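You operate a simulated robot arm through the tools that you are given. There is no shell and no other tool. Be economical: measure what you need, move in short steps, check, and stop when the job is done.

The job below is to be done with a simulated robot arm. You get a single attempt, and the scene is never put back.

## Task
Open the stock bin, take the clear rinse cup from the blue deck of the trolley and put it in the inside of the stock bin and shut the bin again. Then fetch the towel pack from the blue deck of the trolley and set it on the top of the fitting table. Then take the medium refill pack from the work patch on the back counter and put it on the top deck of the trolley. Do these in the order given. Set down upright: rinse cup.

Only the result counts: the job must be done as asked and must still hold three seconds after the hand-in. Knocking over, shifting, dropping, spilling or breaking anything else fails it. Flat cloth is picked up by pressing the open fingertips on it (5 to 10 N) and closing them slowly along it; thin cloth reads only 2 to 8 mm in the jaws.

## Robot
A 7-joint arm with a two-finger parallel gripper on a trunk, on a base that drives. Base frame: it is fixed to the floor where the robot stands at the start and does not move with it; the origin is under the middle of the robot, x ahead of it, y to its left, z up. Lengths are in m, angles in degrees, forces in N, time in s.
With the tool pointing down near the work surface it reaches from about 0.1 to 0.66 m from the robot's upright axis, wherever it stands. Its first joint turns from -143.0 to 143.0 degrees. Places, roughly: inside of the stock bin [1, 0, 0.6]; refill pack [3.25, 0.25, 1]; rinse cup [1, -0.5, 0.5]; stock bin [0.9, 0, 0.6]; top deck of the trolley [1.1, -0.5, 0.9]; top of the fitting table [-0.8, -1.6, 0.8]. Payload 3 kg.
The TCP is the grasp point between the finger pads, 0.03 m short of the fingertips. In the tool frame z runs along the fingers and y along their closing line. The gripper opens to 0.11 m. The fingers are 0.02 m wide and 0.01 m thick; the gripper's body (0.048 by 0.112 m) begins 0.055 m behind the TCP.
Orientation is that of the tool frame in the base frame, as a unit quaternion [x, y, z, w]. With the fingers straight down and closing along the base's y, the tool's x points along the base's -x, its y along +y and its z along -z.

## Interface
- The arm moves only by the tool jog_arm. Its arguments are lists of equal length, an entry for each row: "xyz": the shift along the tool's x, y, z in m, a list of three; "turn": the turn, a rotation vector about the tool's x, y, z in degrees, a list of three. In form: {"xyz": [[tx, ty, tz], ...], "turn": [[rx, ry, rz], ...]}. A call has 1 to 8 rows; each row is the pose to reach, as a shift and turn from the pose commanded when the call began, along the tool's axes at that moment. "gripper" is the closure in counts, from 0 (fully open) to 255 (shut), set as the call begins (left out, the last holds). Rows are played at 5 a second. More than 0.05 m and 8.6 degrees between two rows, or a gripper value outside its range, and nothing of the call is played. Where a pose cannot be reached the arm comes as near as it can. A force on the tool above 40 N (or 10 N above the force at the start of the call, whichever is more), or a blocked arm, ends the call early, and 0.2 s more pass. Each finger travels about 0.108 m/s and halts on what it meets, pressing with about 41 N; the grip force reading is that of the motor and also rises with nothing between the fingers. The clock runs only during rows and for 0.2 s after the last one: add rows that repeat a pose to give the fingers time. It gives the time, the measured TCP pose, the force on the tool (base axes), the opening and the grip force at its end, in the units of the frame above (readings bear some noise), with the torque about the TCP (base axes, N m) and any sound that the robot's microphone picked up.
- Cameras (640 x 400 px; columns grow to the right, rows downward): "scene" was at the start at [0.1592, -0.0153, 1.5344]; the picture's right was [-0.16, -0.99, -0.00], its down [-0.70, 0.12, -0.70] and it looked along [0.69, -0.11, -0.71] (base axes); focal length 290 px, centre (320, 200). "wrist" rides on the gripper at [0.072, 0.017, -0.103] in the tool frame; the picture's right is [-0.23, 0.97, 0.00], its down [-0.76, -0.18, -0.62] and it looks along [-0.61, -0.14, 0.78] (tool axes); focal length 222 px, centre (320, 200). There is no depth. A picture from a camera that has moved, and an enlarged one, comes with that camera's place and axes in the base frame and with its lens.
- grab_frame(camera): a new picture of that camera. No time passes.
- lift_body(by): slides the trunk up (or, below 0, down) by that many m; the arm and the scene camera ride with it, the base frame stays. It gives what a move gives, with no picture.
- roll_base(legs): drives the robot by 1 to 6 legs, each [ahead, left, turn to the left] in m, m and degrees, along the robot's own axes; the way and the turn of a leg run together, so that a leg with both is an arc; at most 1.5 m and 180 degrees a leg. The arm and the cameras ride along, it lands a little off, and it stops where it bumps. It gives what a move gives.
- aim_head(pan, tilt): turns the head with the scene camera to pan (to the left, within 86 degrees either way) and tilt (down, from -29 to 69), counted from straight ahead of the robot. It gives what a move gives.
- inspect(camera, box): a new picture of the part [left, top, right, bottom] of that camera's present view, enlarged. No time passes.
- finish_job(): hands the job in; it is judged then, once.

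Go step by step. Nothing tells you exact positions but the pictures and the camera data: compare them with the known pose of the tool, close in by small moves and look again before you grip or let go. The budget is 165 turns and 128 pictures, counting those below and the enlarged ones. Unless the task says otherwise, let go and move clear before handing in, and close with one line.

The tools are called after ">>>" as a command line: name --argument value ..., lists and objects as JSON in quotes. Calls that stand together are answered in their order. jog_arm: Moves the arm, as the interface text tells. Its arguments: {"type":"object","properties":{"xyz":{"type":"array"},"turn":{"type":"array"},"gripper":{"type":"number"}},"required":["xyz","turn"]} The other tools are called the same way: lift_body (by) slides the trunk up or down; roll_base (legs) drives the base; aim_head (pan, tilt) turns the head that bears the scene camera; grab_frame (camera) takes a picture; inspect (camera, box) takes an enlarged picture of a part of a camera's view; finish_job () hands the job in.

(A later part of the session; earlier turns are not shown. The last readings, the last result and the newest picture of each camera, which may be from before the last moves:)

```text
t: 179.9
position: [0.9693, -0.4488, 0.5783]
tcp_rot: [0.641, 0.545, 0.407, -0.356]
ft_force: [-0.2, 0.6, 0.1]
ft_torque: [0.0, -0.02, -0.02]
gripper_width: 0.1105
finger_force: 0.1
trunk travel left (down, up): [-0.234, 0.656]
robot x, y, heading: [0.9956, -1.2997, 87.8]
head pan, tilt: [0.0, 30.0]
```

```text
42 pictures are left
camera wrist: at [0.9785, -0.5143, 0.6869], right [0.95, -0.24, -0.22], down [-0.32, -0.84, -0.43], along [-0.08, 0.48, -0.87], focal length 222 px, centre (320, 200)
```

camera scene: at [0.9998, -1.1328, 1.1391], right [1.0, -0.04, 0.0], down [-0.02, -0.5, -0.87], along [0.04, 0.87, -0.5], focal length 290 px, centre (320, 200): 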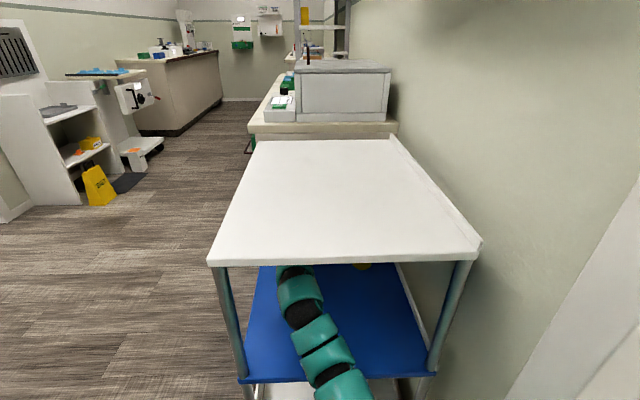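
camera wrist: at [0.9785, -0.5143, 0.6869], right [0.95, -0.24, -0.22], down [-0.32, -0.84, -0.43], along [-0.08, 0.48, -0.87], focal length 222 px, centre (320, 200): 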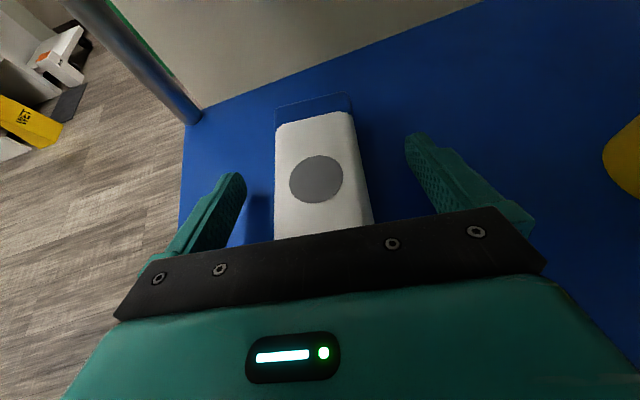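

>>> jog_arm --xyz '[[0, 0, 0], [0, 0, 0], [0, 0, 0], [0, 0, 0], [0, 0, 0]]' --turn '[[0, 0, 0], [0, 0, 0], [0, 0, 0], [0, 0, 0], [0, 0, 0]]' --gripper 170

>>> jog_arm --xyz '[[0.018, 0, -0.008], [0.037, 0, -0.016]]' --turn '[[0, 0, 0], [0, 0, 0]]'

>>> grab_frame --camera "wrist"

```text
t: 181.1
position: [0.9711, -0.4489, 0.5779]
tcp_rot: [0.641, 0.545, 0.408, -0.356]
ft_force: [0.0, 0.6, -0.5]
ft_torque: [0.08, -0.05, 0.02]
gripper_width: 0.0554
finger_force: 40.7
trunk travel left (down, up): [-0.234, 0.656]
robot x, y, heading: [0.9916, -1.3024, 87.6]
head pan, tilt: [0.0, 30.0]
```

```text
t: 181.7
position: [0.9701, -0.4484, 0.6176]
tcp_rot: [0.64, 0.546, 0.407, -0.356]
ft_force: [-0.5, -0.1, -0.9]
ft_torque: [-0.01, 0.02, 0.0]
gripper_width: 0.0555
finger_force: 41.3
trunk travel left (down, up): [-0.234, 0.656]
robot x, y, heading: [0.9928, -1.3033, 87.6]
head pan, tilt: [0.0, 30.0]
```

```text
41 pictures are left
camera wrist: at [0.9794, -0.5135, 0.7272], right [0.95, -0.24, -0.22], down [-0.32, -0.84, -0.43], along [-0.08, 0.48, -0.87], focal length 222 px, centre (320, 200)
```

wrist: 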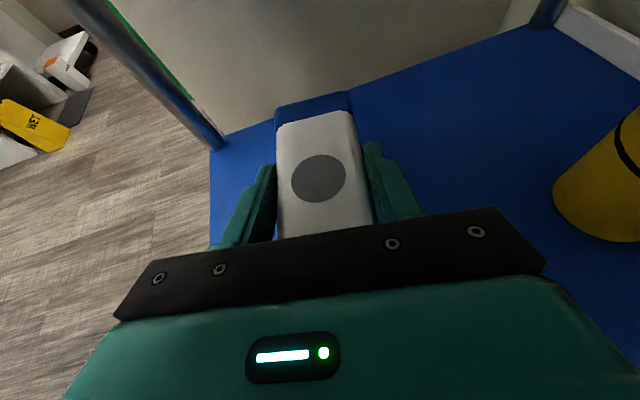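

Pack held and lifted. Backing straight out of the trolley, then looking toward the fitting table.

>>> roll_base --legs '[[-0.5, 0, 0], [0, 0.5, 2]]'

>>> lift_body --by 0.35

>>> aim_head --pan 85 --tilt 30

>>> grab_frame --camera "scene"

```text
t: 187.2
position: [0.4317, -0.9358, 0.6175]
tcp_rot: [0.633, 0.553, 0.403, -0.361]
ft_force: [0.8, -0.3, -0.9]
ft_torque: [-0.04, 0.01, 0.0]
gripper_width: 0.0556
finger_force: 41.1
trunk travel left (down, up): [-0.234, 0.656]
robot x, y, heading: [0.4797, -1.7912, 89.5]
head pan, tilt: [0.0, 30.0]
```

```text
t: 190.6
position: [0.4318, -0.936, 0.966]
tcp_rot: [0.633, 0.553, 0.403, -0.362]
ft_force: [0.1, 0.0, -0.2]
ft_torque: [-0.01, 0.0, -0.03]
gripper_width: 0.0553
finger_force: 40.8
trunk travel left (down, up): [-0.584, 0.306]
robot x, y, heading: [0.4768, -1.7902, 89.1]
head pan, tilt: [0.0, 30.0]
```

```text
t: 192.2
position: [0.4303, -0.9362, 0.9675]
tcp_rot: [0.633, 0.554, 0.402, -0.362]
ft_force: [0.1, -0.1, -0.5]
ft_torque: [0.01, -0.03, 0.01]
gripper_width: 0.0553
finger_force: 41.4
trunk travel left (down, up): [-0.584, 0.306]
robot x, y, heading: [0.4764, -1.7892, 89.3]
head pan, tilt: [85.0, 30.0]
```

```text
40 pictures are left
camera scene: at [0.3872, -1.7004, 1.4892], right [0.1, 0.99, 0.0], down [0.5, -0.05, -0.87], along [-0.86, 0.09, -0.5], focal length 290 px, centre (320, 200)
```

scene: 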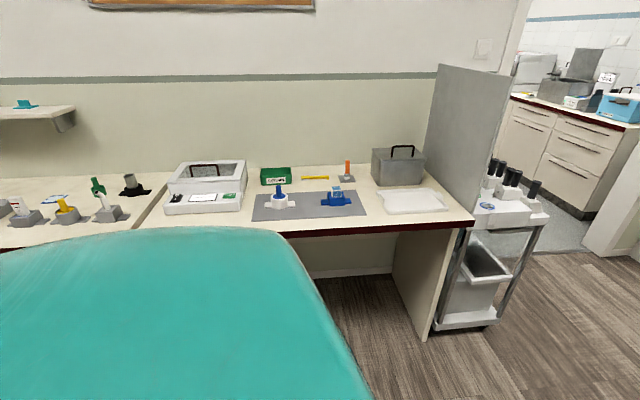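

>>> inspect --camera "scene" --box '[120, 130, 500, 260]'

```text
1.68 times, centred on (310, 195) of scene
camera zoom: at [0.3872, -1.7004, 1.4892], right [0.1, 0.99, 0.0], down [0.5, -0.05, -0.87], along [-0.86, 0.09, -0.5], focal length 489 px, centre (337, 208)
```

zoom: 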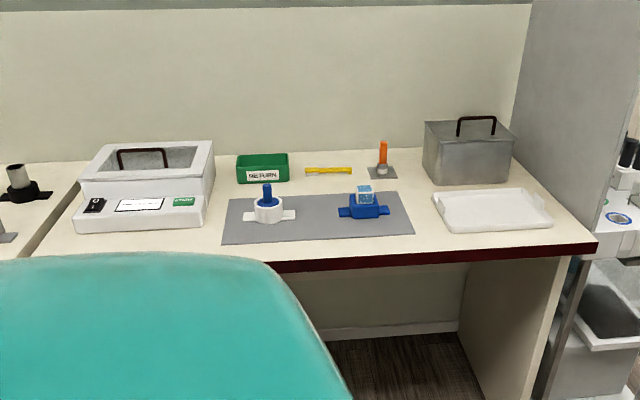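

The fitting table's front edge is at x≈−0.565; the strip in front of the white device (y≈−2.0, x −0.74..−0.565) is free. I'll turn to face it and bring the pack above that spot.

>>> roll_base --legs '[[0, 0, 90.7], [0, 0.16, 0]]'

>>> aim_head --pan 0 --tilt 35

>>> grab_frame --camera "scene"

>>> grab_frame --camera "wrist"

```text
t: 197.5
position: [-0.3701, -2.0225, 0.9677]
tcp_rot: [0.042, 0.84, 0.02, -0.541]
ft_force: [-0.5, -0.1, -1.4]
ft_torque: [0.04, -0.03, -0.04]
gripper_width: 0.0556
finger_force: 41.2
trunk travel left (down, up): [-0.584, 0.306]
robot x, y, heading: [0.4777, -1.9463, -179.0]
head pan, tilt: [85.0, 30.0]
```

```text
t: 199.1
position: [-0.3711, -2.0225, 0.9672]
tcp_rot: [0.042, 0.84, 0.02, -0.541]
ft_force: [0.1, -0.7, -1.0]
ft_torque: [-0.02, -0.02, -0.01]
gripper_width: 0.0555
finger_force: 40.8
trunk travel left (down, up): [-0.584, 0.306]
robot x, y, heading: [0.4805, -1.9493, -178.8]
head pan, tilt: [0.0, 35.0]
```

```text
38 pictures are left
camera scene: at [0.3107, -1.9531, 1.4813], right [-0.02, 1.0, 0.0], down [0.57, 0.01, -0.82], along [-0.82, -0.02, -0.57], focal length 290 px, centre (320, 200)
```

scene: 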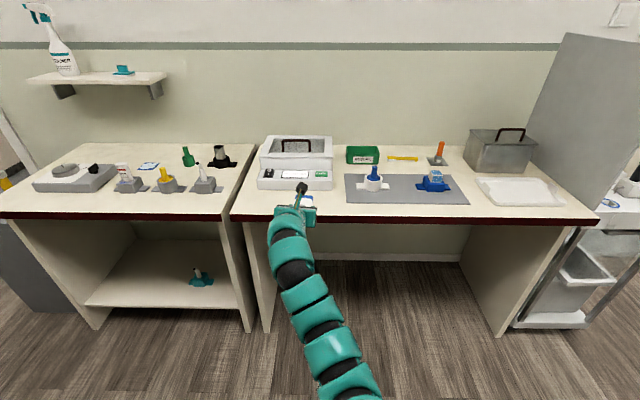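

```text
37 pictures are left
camera wrist: at [-0.3044, -2.0091, 1.077], right [0.18, 0.96, -0.22], down [0.86, -0.26, -0.43], along [-0.47, -0.11, -0.87], focal length 222 px, centre (320, 200)
```

wrist: 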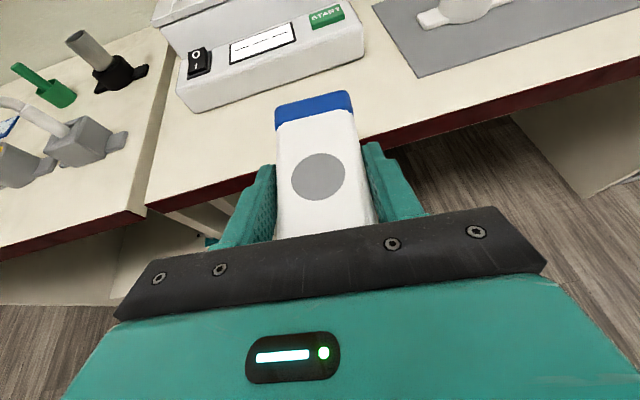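

>>> roll_base --legs '[[0.25, 0, -1]]'

>>> grab_frame --camera "wrist"

>>> inspect --camera "scene" --box '[220, 120, 420, 260]'

```text
t: 200.9
position: [-0.6188, -2.0021, 0.9663]
tcp_rot: [0.053, 0.839, 0.027, -0.54]
ft_force: [0.8, -0.2, -1.6]
ft_torque: [0.0, 0.0, -0.01]
gripper_width: 0.0553
finger_force: 41.0
trunk travel left (down, up): [-0.584, 0.306]
robot x, y, heading: [0.2368, -1.9467, 179.7]
head pan, tilt: [0.0, 35.0]
```

```text
36 pictures are left
camera wrist: at [-0.5518, -1.9917, 1.0763], right [0.21, 0.95, -0.22], down [0.86, -0.29, -0.43], along [-0.47, -0.1, -0.88], focal length 222 px, centre (320, 200)
```

wrist: 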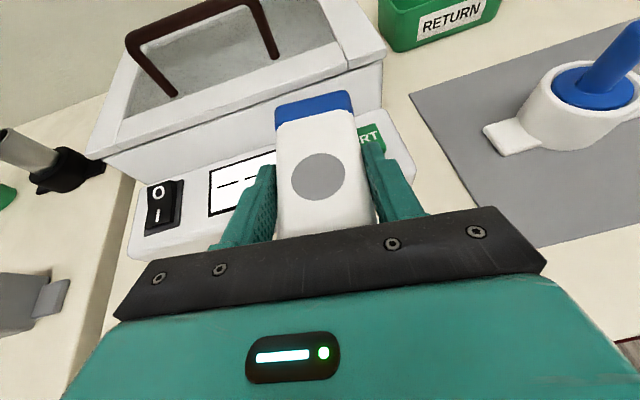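

```text
2.86 times, centred on (320, 190) of scene
camera zoom: at [0.0643, -1.9507, 1.4812], right [0.01, 1.0, 0.0], down [0.57, 0.0, -0.82], along [-0.82, 0.0, -0.57], focal length 829 px, centre (320, 229)
```

zoom: 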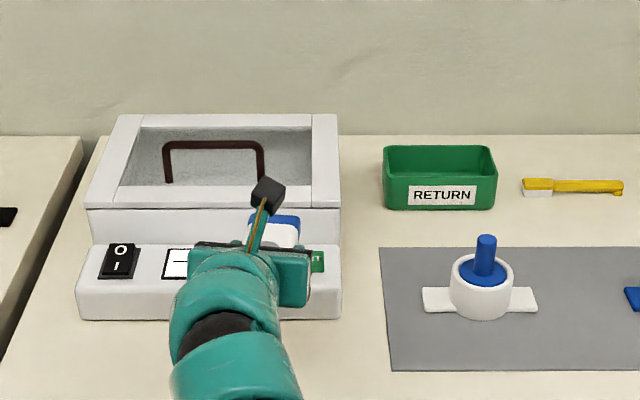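

Clear spot just in front of the device (its front at x≈−0.71). Backing 1 cm and lowering gradually.

>>> roll_base --legs '[[-0.012, 0, 0]]'

>>> lift_body --by -0.09

>>> inspect --camera "scene" --box '[220, 120, 420, 260]'

>>> lift_body --by -0.025

```text
t: 201.6
position: [-0.6056, -2.0041, 0.9685]
tcp_rot: [0.052, 0.839, 0.027, -0.54]
ft_force: [-0.2, 0.0, -0.7]
ft_torque: [0.01, -0.05, 0.0]
gripper_width: 0.0554
finger_force: 41.5
trunk travel left (down, up): [-0.584, 0.306]
robot x, y, heading: [0.2495, -1.9505, 179.5]
head pan, tilt: [0.0, 35.0]
```

```text
t: 202.9
position: [-0.603, -2.004, 0.878]
tcp_rot: [0.052, 0.84, 0.027, -0.539]
ft_force: [11.3, 0.2, 7.5]
ft_torque: [-0.19, 0.56, 0.23]
gripper_width: 0.0556
finger_force: 41.3
trunk travel left (down, up): [-0.494, 0.396]
robot x, y, heading: [0.2434, -1.9496, 179.9]
head pan, tilt: [0.0, 35.0]
heard: click
```

```text
2.86 times, centred on (320, 190) of scene
camera zoom: at [0.0798, -1.9506, 1.3915], right [0.0, 1.0, 0.0], down [0.57, 0.0, -0.82], along [-0.82, 0.0, -0.57], focal length 829 px, centre (320, 229)
```

zoom: 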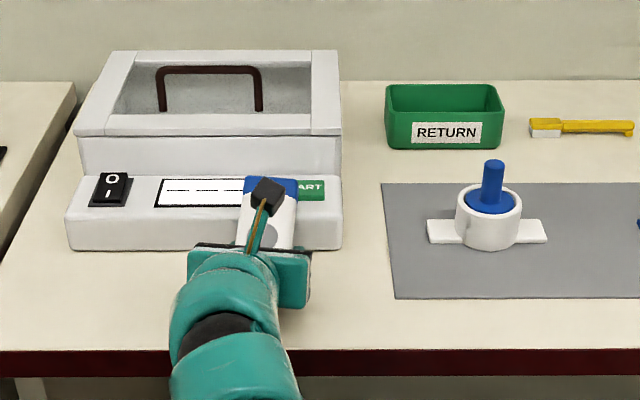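

```text
t: 203.4
position: [-0.6058, -2.0054, 0.8703]
tcp_rot: [0.051, 0.832, 0.024, -0.552]
ft_force: [-1.1, -2.6, 12.7]
ft_torque: [0.12, 0.5, 0.25]
gripper_width: 0.0559
finger_force: 41.4
trunk travel left (down, up): [-0.476, 0.414]
robot x, y, heading: [0.2443, -1.9511, 179.7]
head pan, tilt: [0.0, 35.0]
stopped: the force on the tool passed its limit at 48 N (the readings are from after the stop); the commanded pose is now the measured one
```

A click was heard — the pack is touching the device. Raising at once and looking.

>>> lift_body --by 0.06

>>> roll_base --legs '[[-0.06, 0, 0]]'

>>> grab_frame --camera "scene"

>>> grab_frame --camera "wrist"

```text
t: 204.4
position: [-0.6059, -2.0044, 0.9262]
tcp_rot: [0.051, 0.835, 0.025, -0.547]
ft_force: [-1.5, -0.1, 0.1]
ft_torque: [-0.01, -0.01, -0.03]
gripper_width: 0.0557
finger_force: 40.6
trunk travel left (down, up): [-0.536, 0.354]
robot x, y, heading: [0.2463, -1.9475, 179.6]
head pan, tilt: [0.0, 35.0]
```

```text
t: 205.4
position: [-0.5457, -2.0056, 0.9277]
tcp_rot: [0.052, 0.834, 0.026, -0.548]
ft_force: [-0.5, 0.3, -0.7]
ft_torque: [-0.02, -0.03, 0.01]
gripper_width: 0.0554
finger_force: 40.8
trunk travel left (down, up): [-0.536, 0.354]
robot x, y, heading: [0.3041, -1.9534, 179.6]
head pan, tilt: [0.0, 35.0]
```

```text
33 pictures are left
camera scene: at [0.1383, -1.9512, 1.4328], right [0.0, 1.0, 0.0], down [0.57, 0.0, -0.82], along [-0.82, 0.0, -0.57], focal length 290 px, centre (320, 200)
```

scene: 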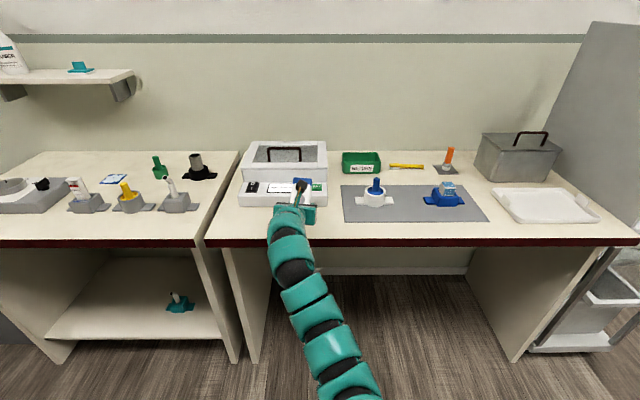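

```text
32 pictures are left
camera wrist: at [-0.4777, -1.9931, 1.0364], right [0.2, 0.95, -0.22], down [0.85, -0.28, -0.45], along [-0.49, -0.1, -0.87], focal length 222 px, centre (320, 200)
```

wrist: 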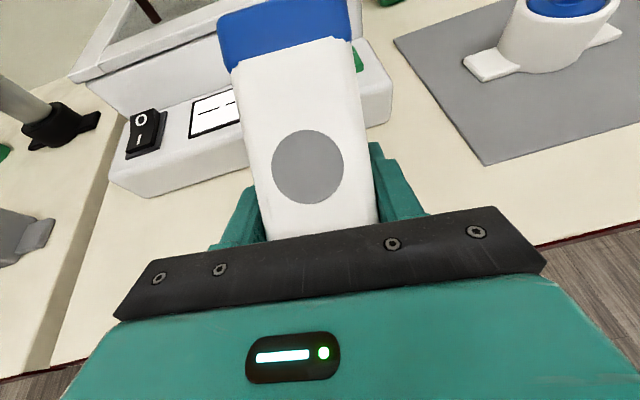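

The device nose-caught the pack and tipped it up in the grip; recomputed, the table top is z≈0.85, edge x≈−0.50, device front x≈−0.66. Here there's room: I'll lower until the pack's low end touches the table and let it rotate flat.

>>> lift_body --by -0.025

>>> inspect --camera "scene" --box '[220, 120, 420, 260]'

```text
t: 206.1
position: [-0.5465, -2.0047, 0.9027]
tcp_rot: [0.051, 0.834, 0.025, -0.548]
ft_force: [0.2, 0.6, -0.6]
ft_torque: [0.01, 0.02, 0.03]
gripper_width: 0.0553
finger_force: 40.9
trunk travel left (down, up): [-0.511, 0.379]
robot x, y, heading: [0.3064, -1.9489, 179.9]
head pan, tilt: [0.0, 35.0]
```

```text
2.86 times, centred on (320, 190) of scene
camera zoom: at [0.1374, -1.9512, 1.4076], right [0.0, 1.0, 0.0], down [0.57, 0.0, -0.82], along [-0.82, 0.0, -0.57], focal length 829 px, centre (320, 229)
```

zoom: 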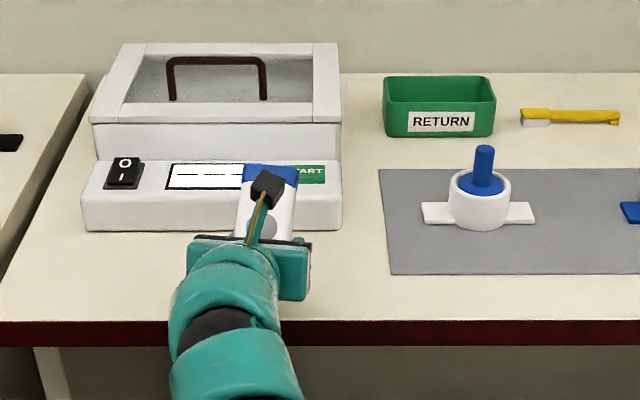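

>>> lift_body --by -0.012

>>> lift_body --by -0.01

>>> grab_frame --camera "wrist"

```text
t: 206.7
position: [-0.5465, -2.0038, 0.8904]
tcp_rot: [0.051, 0.834, 0.025, -0.548]
ft_force: [0.2, -0.2, -1.1]
ft_torque: [-0.01, -0.04, 0.03]
gripper_width: 0.0555
finger_force: 40.9
trunk travel left (down, up): [-0.499, 0.391]
robot x, y, heading: [0.3056, -1.9515, 180.1]
head pan, tilt: [0.0, 35.0]
```

```text
t: 207.3
position: [-0.5469, -2.0052, 0.8787]
tcp_rot: [0.051, 0.834, 0.025, -0.548]
ft_force: [0.7, -0.1, -0.9]
ft_torque: [0.0, 0.03, -0.01]
gripper_width: 0.0552
finger_force: 40.6
trunk travel left (down, up): [-0.489, 0.401]
robot x, y, heading: [0.3061, -1.9528, 179.9]
head pan, tilt: [0.0, 35.0]
```

```text
30 pictures are left
camera wrist: at [-0.4783, -1.9932, 0.9889], right [0.2, 0.95, -0.22], down [0.85, -0.28, -0.45], along [-0.49, -0.1, -0.87], focal length 222 px, centre (320, 200)
```

wrist: 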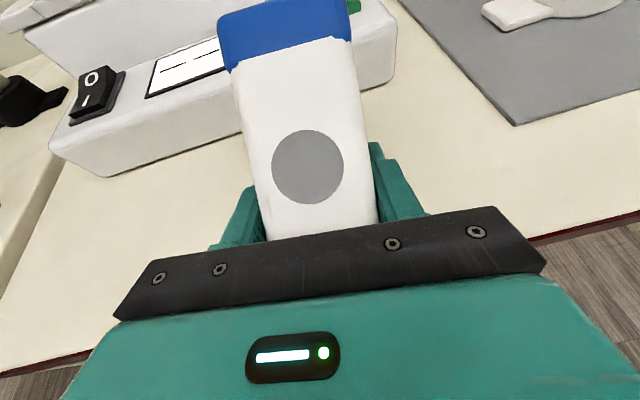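

>>> lift_body --by -0.012

>>> lift_body --by -0.012

>>> lift_body --by -0.01

```text
t: 207.9
position: [-0.546, -2.0045, 0.8706]
tcp_rot: [0.051, 0.834, 0.025, -0.549]
ft_force: [-5.6, -1.1, 11.9]
ft_torque: [0.42, 0.32, 0.18]
gripper_width: 0.0553
finger_force: 41.1
trunk travel left (down, up): [-0.477, 0.413]
robot x, y, heading: [0.3029, -1.949, 179.6]
head pan, tilt: [0.0, 35.0]
```

```text
t: 208.4
position: [-0.5484, -2.0042, 0.8719]
tcp_rot: [0.051, 0.828, 0.024, -0.558]
ft_force: [-3.6, -0.5, 7.2]
ft_torque: [0.37, 0.3, 0.15]
gripper_width: 0.0555
finger_force: 41.2
trunk travel left (down, up): [-0.468, 0.422]
robot x, y, heading: [0.3064, -1.9531, 179.8]
head pan, tilt: [0.0, 35.0]
stopped: the force on the tool passed its limit at 46 N (the readings are from after the stop); the commanded pose is now the measured one
```

```text
t: 208.9
position: [-0.5503, -2.0041, 0.8702]
tcp_rot: [0.051, 0.823, 0.023, -0.565]
ft_force: [-2.8, 0.1, 8.9]
ft_torque: [0.35, 0.27, 0.13]
gripper_width: 0.0553
finger_force: 41.1
trunk travel left (down, up): [-0.459, 0.431]
robot x, y, heading: [0.3043, -1.9541, 179.7]
head pan, tilt: [0.0, 35.0]
stopped: the force on the tool passed its limit at 44 N (the readings are from after the stop); the commanded pose is now the measured one
```

The low end rests on the table. I'll loosen the grip slightly so the pack can tip down between the fingers.

>>> jog_arm --xyz '[[0, 0, 0], [0, 0, 0], [0, 0, 0]]' --turn '[[0, 0, 0], [0, 0, 0], [0, 0, 0]]' --gripper 128

>>> grab_frame --camera "wrist"

```text
t: 209.7
position: [-0.549, -2.0051, 0.8711]
tcp_rot: [0.05, 0.824, 0.022, -0.565]
ft_force: [-5.8, -1.9, 16.4]
ft_torque: [0.54, 0.45, 0.27]
gripper_width: 0.0555
finger_force: 19.8
trunk travel left (down, up): [-0.459, 0.431]
robot x, y, heading: [0.3077, -1.9509, 179.8]
head pan, tilt: [0.0, 35.0]
```

```text
29 pictures are left
camera wrist: at [-0.4762, -1.9929, 0.9761], right [0.19, 0.95, -0.23], down [0.83, -0.28, -0.48], along [-0.52, -0.1, -0.85], focal length 222 px, centre (320, 200)
```

wrist: 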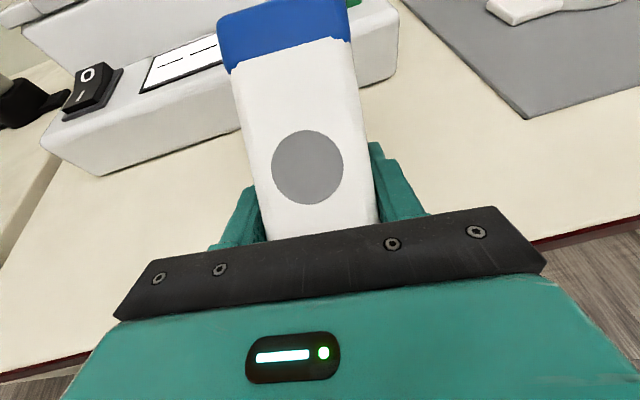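

Grip now ~20 N. Pressing down slightly so the table rotates the pack flat.

>>> lift_body --by -0.012

>>> jog_arm --xyz '[[0, 0, 0], [0, 0, 0], [0, 0, 0]]' --turn '[[0, 0, 0], [0, 0, 0], [0, 0, 0]]' --gripper 126

>>> lift_body --by -0.012

>>> grab_frame --camera "wrist"

```text
t: 210.1
position: [-0.5505, -2.0048, 0.8712]
tcp_rot: [0.05, 0.819, 0.021, -0.572]
ft_force: [-3.6, -0.1, 9.6]
ft_torque: [0.37, 0.27, 0.14]
gripper_width: 0.0553
finger_force: 41.4
trunk travel left (down, up): [-0.452, 0.438]
robot x, y, heading: [0.3064, -1.9535, 179.9]
head pan, tilt: [0.0, 35.0]
stopped: the force on the tool passed its limit at 46 N (the readings are from after the stop); the commanded pose is now the measured one
```

```text
t: 210.9
position: [-0.5488, -2.0055, 0.8709]
tcp_rot: [0.051, 0.819, 0.022, -0.571]
ft_force: [-6.6, -1.2, 17.6]
ft_torque: [0.55, 0.49, 0.25]
gripper_width: 0.0559
finger_force: 0.4
trunk travel left (down, up): [-0.452, 0.438]
robot x, y, heading: [0.3055, -1.9528, 180.2]
head pan, tilt: [0.0, 35.0]
```

```text
t: 211.3
position: [-0.5513, -2.0039, 0.8702]
tcp_rot: [0.05, 0.815, 0.02, -0.577]
ft_force: [-5.6, -1.7, 7.6]
ft_torque: [0.3, 0.27, 0.07]
gripper_width: 0.0559
finger_force: 0.3
trunk travel left (down, up): [-0.445, 0.445]
robot x, y, heading: [0.3051, -1.9493, 179.8]
head pan, tilt: [0.0, 35.0]
stopped: the force on the tool passed its limit at 45 N (the readings are from after the stop); the commanded pose is now the measured one
```

```text
28 pictures are left
camera wrist: at [-0.4751, -1.9926, 0.9734], right [0.18, 0.95, -0.24], down [0.82, -0.28, -0.51], along [-0.55, -0.1, -0.83], focal length 222 px, centre (320, 200)
```

wrist: 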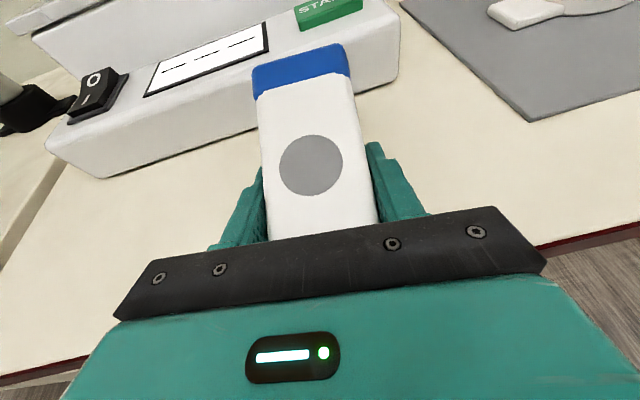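

The pack has mostly leveled. Opening the fingers to let it settle.

>>> jog_arm --xyz '[[0, 0, 0], [0, 0, 0], [0, 0, 0]]' --turn '[[0, 0, 0], [0, 0, 0], [0, 0, 0]]' --gripper 95

>>> grab_frame --camera "wrist"

```text
t: 212.1
position: [-0.5508, -2.0059, 0.8706]
tcp_rot: [0.049, 0.815, 0.02, -0.577]
ft_force: [-6.3, -9.0, 16.7]
ft_torque: [0.46, 0.48, 0.55]
gripper_width: 0.0639
finger_force: 0.1
trunk travel left (down, up): [-0.445, 0.445]
robot x, y, heading: [0.309, -1.9531, 179.7]
head pan, tilt: [0.0, 35.0]
```

```text
27 pictures are left
camera wrist: at [-0.4749, -1.9939, 0.9735], right [0.18, 0.96, -0.24], down [0.82, -0.28, -0.51], along [-0.55, -0.1, -0.83], focal length 222 px, centre (320, 200)
```

wrist: 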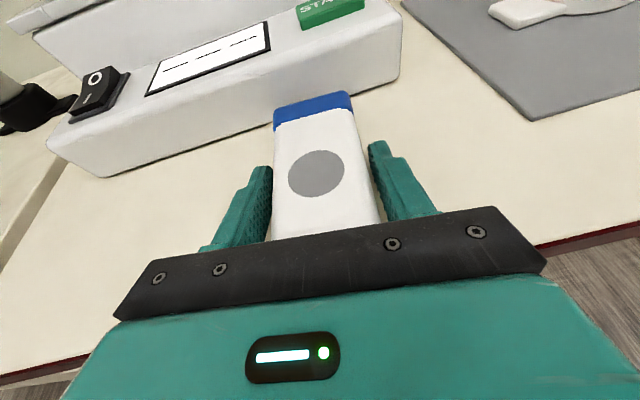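

The pack lies flat on the table. Raise a touch, open wider, and retreat.

>>> lift_body --by 0.02

>>> jog_arm --xyz '[[0, 0, 0], [0, 0, 0], [0, 0, 0]]' --turn '[[0, 0, 0], [0, 0, 0], [0, 0, 0]]' --gripper 20

>>> lift_body --by 0.05

>>> roll_base --legs '[[-0.3, 0, 0]]'

>>> grab_frame --camera "scene"

```text
t: 212.8
position: [-0.5515, -2.0024, 0.8868]
tcp_rot: [0.051, 0.817, 0.022, -0.575]
ft_force: [0.8, -0.4, -0.2]
ft_torque: [-0.01, -0.04, 0.0]
gripper_width: 0.0691
finger_force: 0.0
trunk travel left (down, up): [-0.465, 0.425]
robot x, y, heading: [0.307, -1.9524, 179.8]
head pan, tilt: [0.0, 35.0]
```

```text
t: 213.6
position: [-0.5511, -2.0051, 0.8869]
tcp_rot: [0.05, 0.817, 0.021, -0.575]
ft_force: [0.7, 0.7, -0.9]
ft_torque: [-0.01, 0.01, 0.0]
gripper_width: 0.1015
finger_force: 0.0
trunk travel left (down, up): [-0.465, 0.425]
robot x, y, heading: [0.3059, -1.9489, 179.7]
head pan, tilt: [0.0, 35.0]
```

```text
t: 214.5
position: [-0.5513, -2.0053, 0.9372]
tcp_rot: [0.05, 0.816, 0.021, -0.575]
ft_force: [-0.1, 0.3, -0.1]
ft_torque: [0.0, -0.04, 0.05]
gripper_width: 0.1013
finger_force: 0.1
trunk travel left (down, up): [-0.515, 0.375]
robot x, y, heading: [0.3058, -1.9516, 179.9]
head pan, tilt: [0.0, 35.0]
```

```text
t: 216.6
position: [-0.2505, -2.0045, 0.9369]
tcp_rot: [0.051, 0.816, 0.022, -0.575]
ft_force: [-0.4, -0.4, 0.7]
ft_torque: [-0.03, -0.03, 0.01]
gripper_width: 0.1016
finger_force: 0.1
trunk travel left (down, up): [-0.515, 0.375]
robot x, y, heading: [0.6069, -1.9477, 179.5]
head pan, tilt: [0.0, 35.0]
```

```text
26 pictures are left
camera scene: at [0.438, -1.9524, 1.4118], right [0.01, 1.0, 0.0], down [0.57, 0.0, -0.82], along [-0.82, 0.0, -0.57], focal length 290 px, centre (320, 200)
```

scene: 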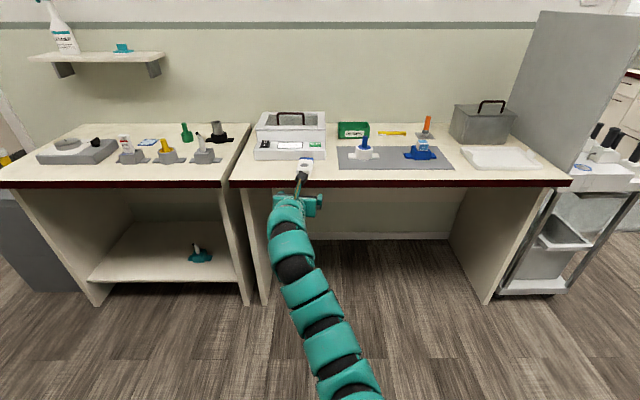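

The towel pack rests on the fitting table. Now turn around and look through the doorway toward the back counter.

>>> roll_base --legs '[[0, 0, -90], [0, 0, -89.5], [0, 0.42, 0]]'

>>> aim_head --pan 20 --tilt 15

>>> grab_frame --camera "scene"

```text
t: 226.7
position: [1.4487, -1.4551, 0.9373]
tcp_rot: [0.817, -0.039, 0.575, 0.013]
ft_force: [-0.4, 0.8, 0.4]
ft_torque: [-0.01, -0.01, -0.02]
gripper_width: 0.1013
finger_force: 0.1
trunk travel left (down, up): [-0.515, 0.375]
robot x, y, heading: [0.5923, -1.5363, 1.4]
head pan, tilt: [0.0, 35.0]
```

```text
t: 227.5
position: [1.4488, -1.4542, 0.937]
tcp_rot: [0.817, -0.037, 0.575, 0.011]
ft_force: [-0.1, 0.6, -0.5]
ft_torque: [0.02, 0.02, -0.03]
gripper_width: 0.1014
finger_force: 0.1
trunk travel left (down, up): [-0.515, 0.375]
robot x, y, heading: [0.5945, -1.5357, 1.5]
head pan, tilt: [20.0, 15.0]
```

```text
25 pictures are left
camera scene: at [0.7595, -1.5014, 1.4437], right [0.37, -0.93, 0.0], down [-0.24, -0.1, -0.97], along [0.9, 0.35, -0.26], focal length 290 px, centre (320, 200)
```

scene: 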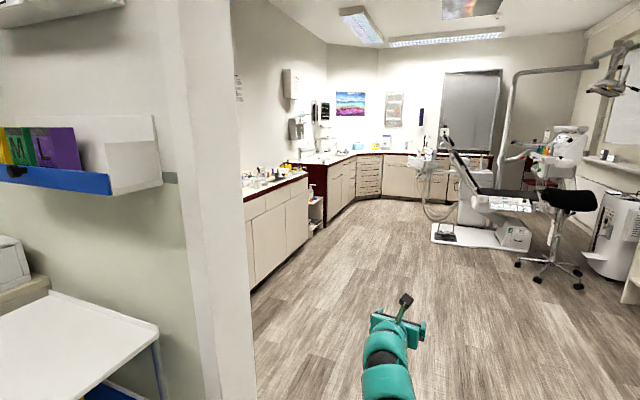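

The back counter is in the next room on the left, its front facing −Y. Driving through the doorway and turning to face it.

>>> roll_base --legs '[[1.3, 0, -1.5], [1.3, 0, 0], [0, 0, 90]]'

>>> aim_head --pan 0 --tilt 30

>>> grab_frame --camera "scene"

```text
t: 244.1
position: [3.1383, -0.6794, 0.9376]
tcp_rot: [0.607, 0.548, 0.417, -0.396]
ft_force: [0.9, 0.0, -0.6]
ft_torque: [0.02, -0.01, 0.01]
gripper_width: 0.1016
finger_force: 0.0
trunk travel left (down, up): [-0.515, 0.375]
robot x, y, heading: [3.2094, -1.5356, 90.8]
head pan, tilt: [20.0, 15.0]
```

```text
t: 244.9
position: [3.1388, -0.679, 0.9365]
tcp_rot: [0.607, 0.549, 0.416, -0.396]
ft_force: [0.1, 0.3, 0.2]
ft_torque: [0.01, 0.06, -0.01]
gripper_width: 0.1015
finger_force: 0.1
trunk travel left (down, up): [-0.515, 0.375]
robot x, y, heading: [3.2081, -1.5322, 91.1]
head pan, tilt: [0.0, 30.0]
```

```text
24 pictures are left
camera scene: at [3.2073, -1.3657, 1.4196], right [1.0, 0.02, 0.0], down [0.01, -0.5, -0.87], along [-0.02, 0.87, -0.5], focal length 290 px, centre (320, 200)
```

scene: 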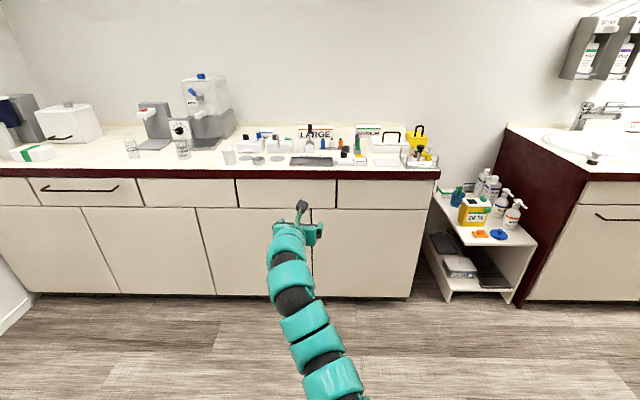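

>>> inspect --camera "scene" --box '[215, 110, 445, 185]'

```text
2.78 times, centred on (330, 148) of scene
camera zoom: at [3.2073, -1.3657, 1.4196], right [1.0, 0.02, 0.0], down [0.01, -0.5, -0.87], along [-0.02, 0.87, -0.5], focal length 808 px, centre (292, 346)
```

zoom: 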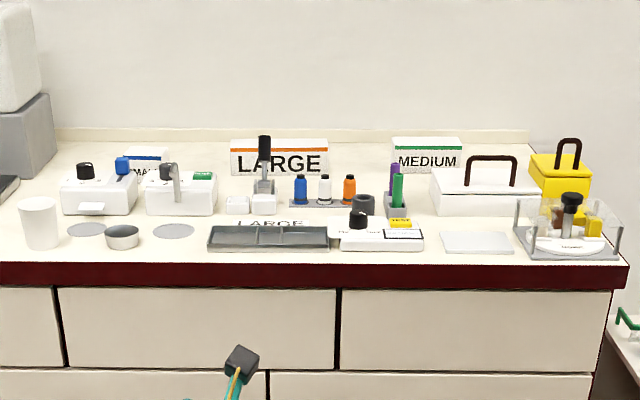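

I see SMALL / LARGE / MEDIUM packs at the back of the counter; the target is the white MEDIUM box with the green stripe. Raising the trunk and moving closer for a better measurement.

>>> lift_body --by 0.36

>>> roll_base --legs '[[0.4, -0.25, -0.8]]'

>>> aim_head --pan 0 --tilt 40

>>> grab_frame --camera "scene"

>>> inspect --camera "scene" --box '[220, 60, 440, 210]'

```text
t: 248.4
position: [3.1379, -0.6788, 1.2981]
tcp_rot: [0.607, 0.548, 0.417, -0.397]
ft_force: [0.4, -0.1, -0.6]
ft_torque: [0.04, 0.03, -0.02]
gripper_width: 0.1015
finger_force: 0.1
trunk travel left (down, up): [-0.875, 0.015]
robot x, y, heading: [3.2092, -1.5366, 90.8]
head pan, tilt: [0.0, 30.0]
```

```text
t: 251.3
position: [3.3889, -0.2719, 1.2962]
tcp_rot: [0.609, 0.547, 0.418, -0.395]
ft_force: [0.0, -0.1, 0.1]
ft_torque: [-0.02, 0.01, 0.0]
gripper_width: 0.1015
finger_force: 0.1
trunk travel left (down, up): [-0.875, 0.015]
robot x, y, heading: [3.4546, -1.1286, 90.6]
head pan, tilt: [0.0, 30.0]
```

```text
t: 252.0
position: [3.3888, -0.2729, 1.298]
tcp_rot: [0.609, 0.546, 0.419, -0.395]
ft_force: [0.4, 0.6, -0.1]
ft_torque: [-0.01, -0.02, -0.01]
gripper_width: 0.1017
finger_force: 0.0
trunk travel left (down, up): [-0.875, 0.015]
robot x, y, heading: [3.4569, -1.1307, 90.6]
head pan, tilt: [0.0, 40.0]
```

```text
22 pictures are left
camera scene: at [3.4537, -0.9655, 1.7643], right [1.0, 0.01, 0.0], down [0.01, -0.64, -0.77], along [-0.01, 0.77, -0.64], focal length 290 px, centre (320, 200)
```

scene: 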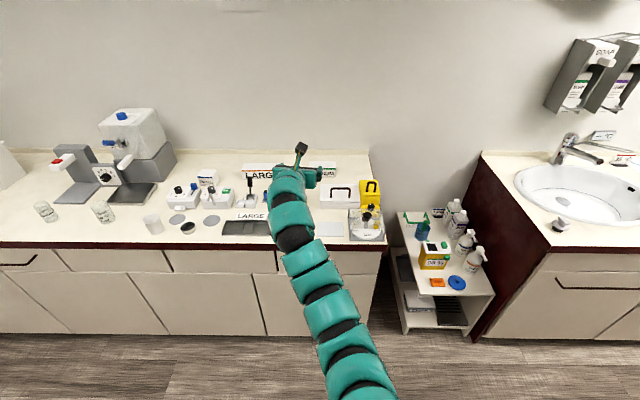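

```text
2.67 times, centred on (330, 135) of scene
camera zoom: at [3.4537, -0.9655, 1.7643], right [1.0, 0.01, 0.0], down [0.01, -0.64, -0.77], along [-0.01, 0.77, -0.64], focal length 774 px, centre (293, 373)
```

zoom: 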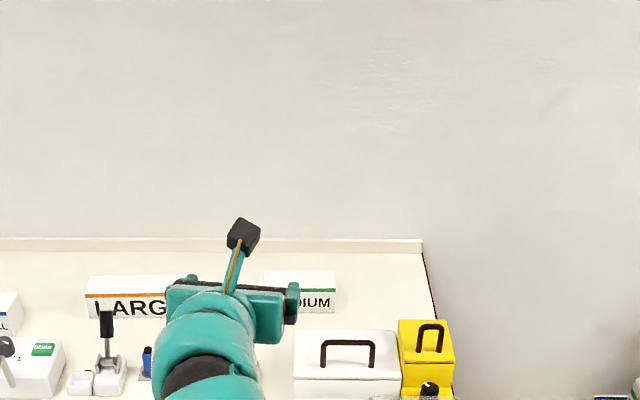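

The MEDIUM pack is about 0.14 × 0.06 × 0.075 m at ≈(3.46, 0.28), counter z≈0.894. It needs a tool-down grip closing along y. I'll back off and swing the tool to vertical.

>>> roll_base --legs '[[-0.3, 0, 0]]'

>>> jog_arm --xyz '[[-0.045, 0, -0.0106], [-0.09, 0, -0.021], [-0.136, 0, -0.032], [-0.181, 0, -0.042], [-0.226, 0, -0.053], [-0.271, 0, -0.064], [-0.317, 0, -0.074], [-0.362, 0, -0.085]]' --turn '[[0, -8.3, 0], [0, -16.6, 0], [0, -24.9, 0], [0, -33.2, 0], [0, -41.5, 0], [0, -49.8, 0], [0, -58.1, 0], [0, -66.4, 0]]'

>>> jog_arm --xyz '[[0, 0, 0], [0, 0, 0], [0, 0, 0], [0, 0, 0], [0, 0, 0], [0, 0, 0], [0, 0, 0], [0, 0, 0]]' --turn '[[0, 0, 8.5], [0, 0, 17], [0, 0, 25.5], [0, 0, 34], [0, 0, 42.5], [0, 0, 51], [0, 0, 59.5], [0, 0, 68]]'

```text
t: 254.1
position: [3.3868, -0.5766, 1.2972]
tcp_rot: [0.607, 0.548, 0.418, -0.396]
ft_force: [0.0, 0.2, -0.5]
ft_torque: [0.01, -0.01, -0.02]
gripper_width: 0.1011
finger_force: 0.1
trunk travel left (down, up): [-0.875, 0.015]
robot x, y, heading: [3.4587, -1.433, 91.2]
head pan, tilt: [0.0, 40.0]
```

```text
t: 255.8
position: [3.3639, -0.7756, 0.9845]
tcp_rot: [0.736, 0.676, 0.016, -0.031]
ft_force: [0.9, 0.1, 0.0]
ft_torque: [0.03, -0.01, 0.04]
gripper_width: 0.1018
finger_force: 0.1
trunk travel left (down, up): [-0.875, 0.015]
robot x, y, heading: [3.4623, -1.4341, 91.0]
head pan, tilt: [0.0, 40.0]
```

```text
t: 257.6
position: [3.3624, -0.777, 0.9862]
tcp_rot: [0.988, 0.148, -0.004, -0.036]
ft_force: [0.2, -0.1, 0.1]
ft_torque: [0.0, -0.01, 0.0]
gripper_width: 0.1013
finger_force: 0.0
trunk travel left (down, up): [-0.875, 0.015]
robot x, y, heading: [3.461, -1.4338, 91.0]
head pan, tilt: [0.0, 40.0]
```

Excellent — vertical now. Align the closing axis with y, then adjust trunk for maximum forward reach.

>>> jog_arm --xyz '[[0, 0, 0], [0, 0, 0], [0, 0, 0]]' --turn '[[-1.4, 0, 5.7], [-2.8, 0, 11.4], [-4.1, 0, 17]]'

>>> lift_body --by -0.15

>>> jog_arm --xyz '[[0, -0.02, -0.04], [0, -0.04, -0.08], [0, -0.06, -0.12], [0, -0.08, -0.16], [0, -0.1, -0.2], [0, -0.12, -0.22], [0, -0.14, -0.24]]' --turn '[[0, 0, 0], [0, 0, 0], [0, 0, 0], [0, 0, 0], [0, 0, 0], [0, 0, 0], [0, 0, 0]]'

```text
t: 258.4
position: [3.362, -0.7756, 0.9852]
tcp_rot: [1.0, 0.0, -0.003, 0.0]
ft_force: [-1.0, -0.1, 0.3]
ft_torque: [0.01, 0.0, -0.02]
gripper_width: 0.1014
finger_force: 0.1
trunk travel left (down, up): [-0.875, 0.015]
robot x, y, heading: [3.4619, -1.4308, 91.2]
head pan, tilt: [0.0, 40.0]
```

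```text
t: 260.2
position: [3.363, -0.7767, 0.836]
tcp_rot: [1.0, 0.002, -0.004, 0.001]
ft_force: [-0.4, 0.8, -0.1]
ft_torque: [-0.01, 0.0, 0.03]
gripper_width: 0.1013
finger_force: 0.0
trunk travel left (down, up): [-0.725, 0.165]
robot x, y, heading: [3.4585, -1.4255, 91.2]
head pan, tilt: [0.0, 40.0]
```

```text
t: 261.8
position: [3.3823, -0.6777, 1.0751]
tcp_rot: [1.0, 0.001, -0.005, 0.0]
ft_force: [1.4, 0.1, 0.3]
ft_torque: [0.03, 0.11, 0.01]
gripper_width: 0.1014
finger_force: 0.0
out of reach, approached as far as the arm can: row 6, 7
trunk travel left (down, up): [-0.725, 0.165]
robot x, y, heading: [3.4626, -1.4269, 90.9]
head pan, tilt: [0.0, 40.0]
```

Full reach ≈0.75 m ahead. Now drive toward the counter at this height and look.

>>> roll_base --legs '[[0, -0.09, -1], [0.6, 0, 0]]'

>>> aim_head --pan 5 --tilt 45

>>> grab_frame --camera "scene"

>>> grab_frame --camera "wrist"

```text
t: 265.9
position: [3.4724, -0.0842, 1.0727]
tcp_rot: [1.0, -0.002, -0.004, 0.0]
ft_force: [1.1, 0.1, -0.3]
ft_torque: [-0.01, 0.01, -0.02]
gripper_width: 0.1011
finger_force: 0.2
trunk travel left (down, up): [-0.725, 0.165]
robot x, y, heading: [3.5446, -0.8386, 90.4]
head pan, tilt: [0.0, 40.0]
```

```text
t: 266.5
position: [3.4706, -0.0843, 1.0723]
tcp_rot: [1.0, -0.002, -0.005, 0.001]
ft_force: [0.1, -0.2, -0.4]
ft_torque: [0.0, 0.0, 0.01]
gripper_width: 0.1014
finger_force: 0.0
trunk travel left (down, up): [-0.725, 0.165]
robot x, y, heading: [3.5486, -0.8366, 90.5]
head pan, tilt: [5.0, 45.0]
```

```text
20 pictures are left
camera scene: at [3.5368, -0.6801, 1.607], right [1.0, 0.1, 0.0], down [0.07, -0.7, -0.71], along [-0.07, 0.7, -0.71], focal length 290 px, centre (320, 200)
```

scene: 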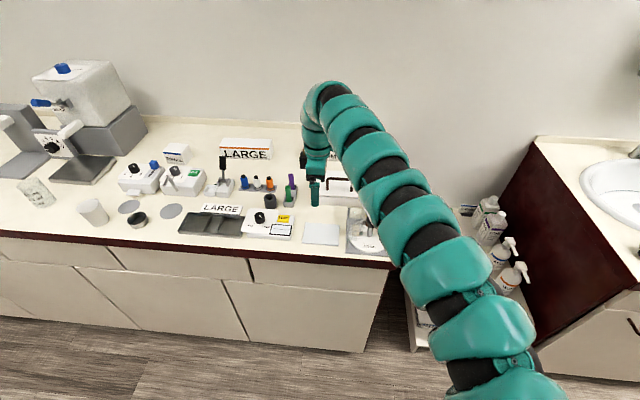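

```text
19 pictures are left
camera wrist: at [3.546, -0.1008, 1.1764], right [-0.23, -0.97, 0.0], down [-0.76, 0.18, 0.63], along [-0.61, 0.14, -0.78], focal length 222 px, centre (320, 200)
```

wrist: 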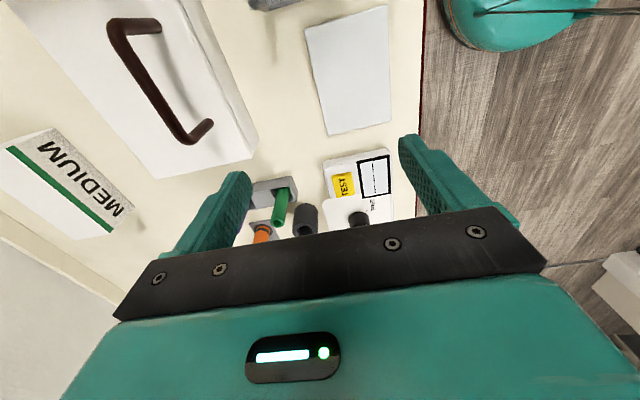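

Wrist view gives the MEDIUM pack precisely: x 3.378–3.524, y 0.258–0.313, top z≈0.95. Need 0.37 m further; driving in two legs.

>>> roll_base --legs '[[0.2, 0, 0]]'

>>> roll_base --legs '[[0.16, 0.02, 0]]'

>>> grab_frame --camera "wrist"

```text
t: 268.1
position: [3.468, 0.1182, 1.0714]
tcp_rot: [1.0, -0.001, -0.004, 0.0]
ft_force: [0.9, 0.1, 0.1]
ft_torque: [-0.03, 0.02, -0.03]
gripper_width: 0.1015
finger_force: 0.1
trunk travel left (down, up): [-0.725, 0.165]
robot x, y, heading: [3.5434, -0.6366, 90.9]
head pan, tilt: [5.0, 45.0]
```

```text
t: 269.5
position: [3.446, 0.2773, 1.0719]
tcp_rot: [1.0, -0.001, -0.004, 0.002]
ft_force: [0.2, 0.5, -0.5]
ft_torque: [-0.01, -0.01, -0.03]
gripper_width: 0.1016
finger_force: 0.1
trunk travel left (down, up): [-0.725, 0.165]
robot x, y, heading: [3.5227, -0.4757, 90.6]
head pan, tilt: [5.0, 45.0]
```

```text
18 pictures are left
camera wrist: at [3.5208, 0.2608, 1.1753], right [-0.23, -0.97, 0.0], down [-0.76, 0.18, 0.63], along [-0.61, 0.14, -0.78], focal length 222 px, centre (320, 200)
```

wrist: 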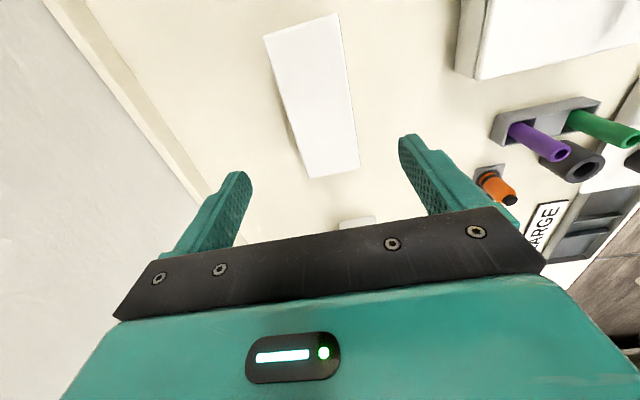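

Perfectly placed above the pack (centre ≈(3.452, 0.275)). Descending.

>>> jog_arm --xyz '[[0, 0, 0.03], [0, 0, 0.06], [0, 0, 0.09], [0, 0, 0.115]]' --turn '[[0, 0, 0], [0, 0, 0], [0, 0, 0], [0, 0, 0]]' --gripper 0

>>> grab_frame --camera "wrist"

```text
t: 270.5
position: [3.4469, 0.2758, 0.9564]
tcp_rot: [1.0, -0.001, -0.004, 0.001]
ft_force: [-0.5, -0.1, 0.1]
ft_torque: [0.01, -0.03, -0.02]
gripper_width: 0.1102
finger_force: 0.0
trunk travel left (down, up): [-0.725, 0.165]
robot x, y, heading: [3.5204, -0.4778, 90.6]
head pan, tilt: [5.0, 45.0]
```

```text
17 pictures are left
camera wrist: at [3.5206, 0.26, 1.0597], right [-0.23, -0.97, 0.0], down [-0.76, 0.18, 0.63], along [-0.61, 0.14, -0.78], focal length 222 px, centre (320, 200)
```

wrist: 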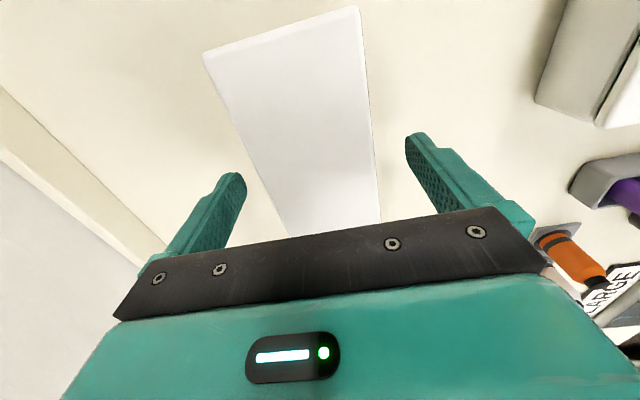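

>>> jog_arm --xyz '[[0, 0, 0.01], [0, 0, 0.021]]' --turn '[[0, 0, 0], [0, 0, 0]]'

>>> jog_arm --xyz '[[0, 0, 0], [0, 0, 0], [0, 0, 0], [0, 0, 0]]' --turn '[[0, 0, 0], [0, 0, 0], [0, 0, 0], [0, 0, 0]]' --gripper 190

>>> jog_arm --xyz '[[0, 0, -0.03], [0, 0, -0.07], [0, 0, -0.11], [0, 0, -0.13]]' --turn '[[0, 0, 0], [0, 0, 0], [0, 0, 0], [0, 0, 0]]'

>>> grab_frame --camera "wrist"

```text
t: 271.1
position: [3.4452, 0.2756, 0.9369]
tcp_rot: [1.0, -0.002, -0.005, -0.001]
ft_force: [0.1, 1.0, -0.2]
ft_torque: [0.03, 0.01, -0.01]
gripper_width: 0.1103
finger_force: 0.1
trunk travel left (down, up): [-0.725, 0.165]
robot x, y, heading: [3.5222, -0.4826, 90.9]
head pan, tilt: [5.0, 45.0]
```

```text
t: 272.1
position: [3.4456, 0.2756, 0.9377]
tcp_rot: [1.0, -0.002, -0.004, 0.0]
ft_force: [-0.9, -0.1, 2.0]
ft_torque: [0.12, 0.25, 0.0]
gripper_width: 0.0617
finger_force: 41.3
trunk travel left (down, up): [-0.725, 0.165]
robot x, y, heading: [3.5206, -0.477, 90.7]
head pan, tilt: [5.0, 45.0]
```

```text
t: 273.1
position: [3.4476, 0.2756, 1.0668]
tcp_rot: [1.0, -0.003, -0.004, 0.001]
ft_force: [0.1, 0.3, -1.1]
ft_torque: [0.03, 0.01, -0.02]
gripper_width: 0.0616
finger_force: 41.2
trunk travel left (down, up): [-0.725, 0.165]
robot x, y, heading: [3.5221, -0.48, 90.8]
head pan, tilt: [5.0, 45.0]
```

```text
16 pictures are left
camera wrist: at [3.5209, 0.2598, 1.1709], right [-0.23, -0.97, 0.0], down [-0.76, 0.18, 0.63], along [-0.61, 0.14, -0.78], focal length 222 px, centre (320, 200)
```

wrist: 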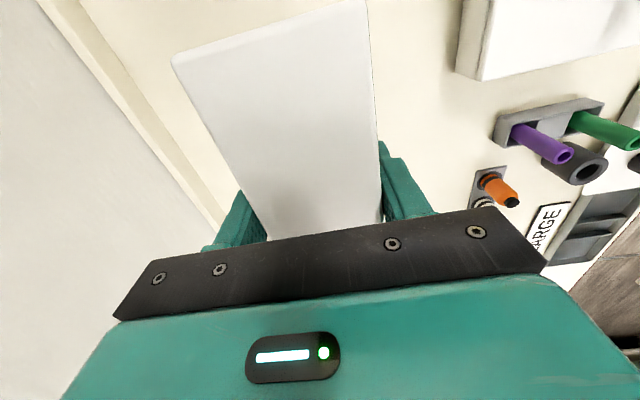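

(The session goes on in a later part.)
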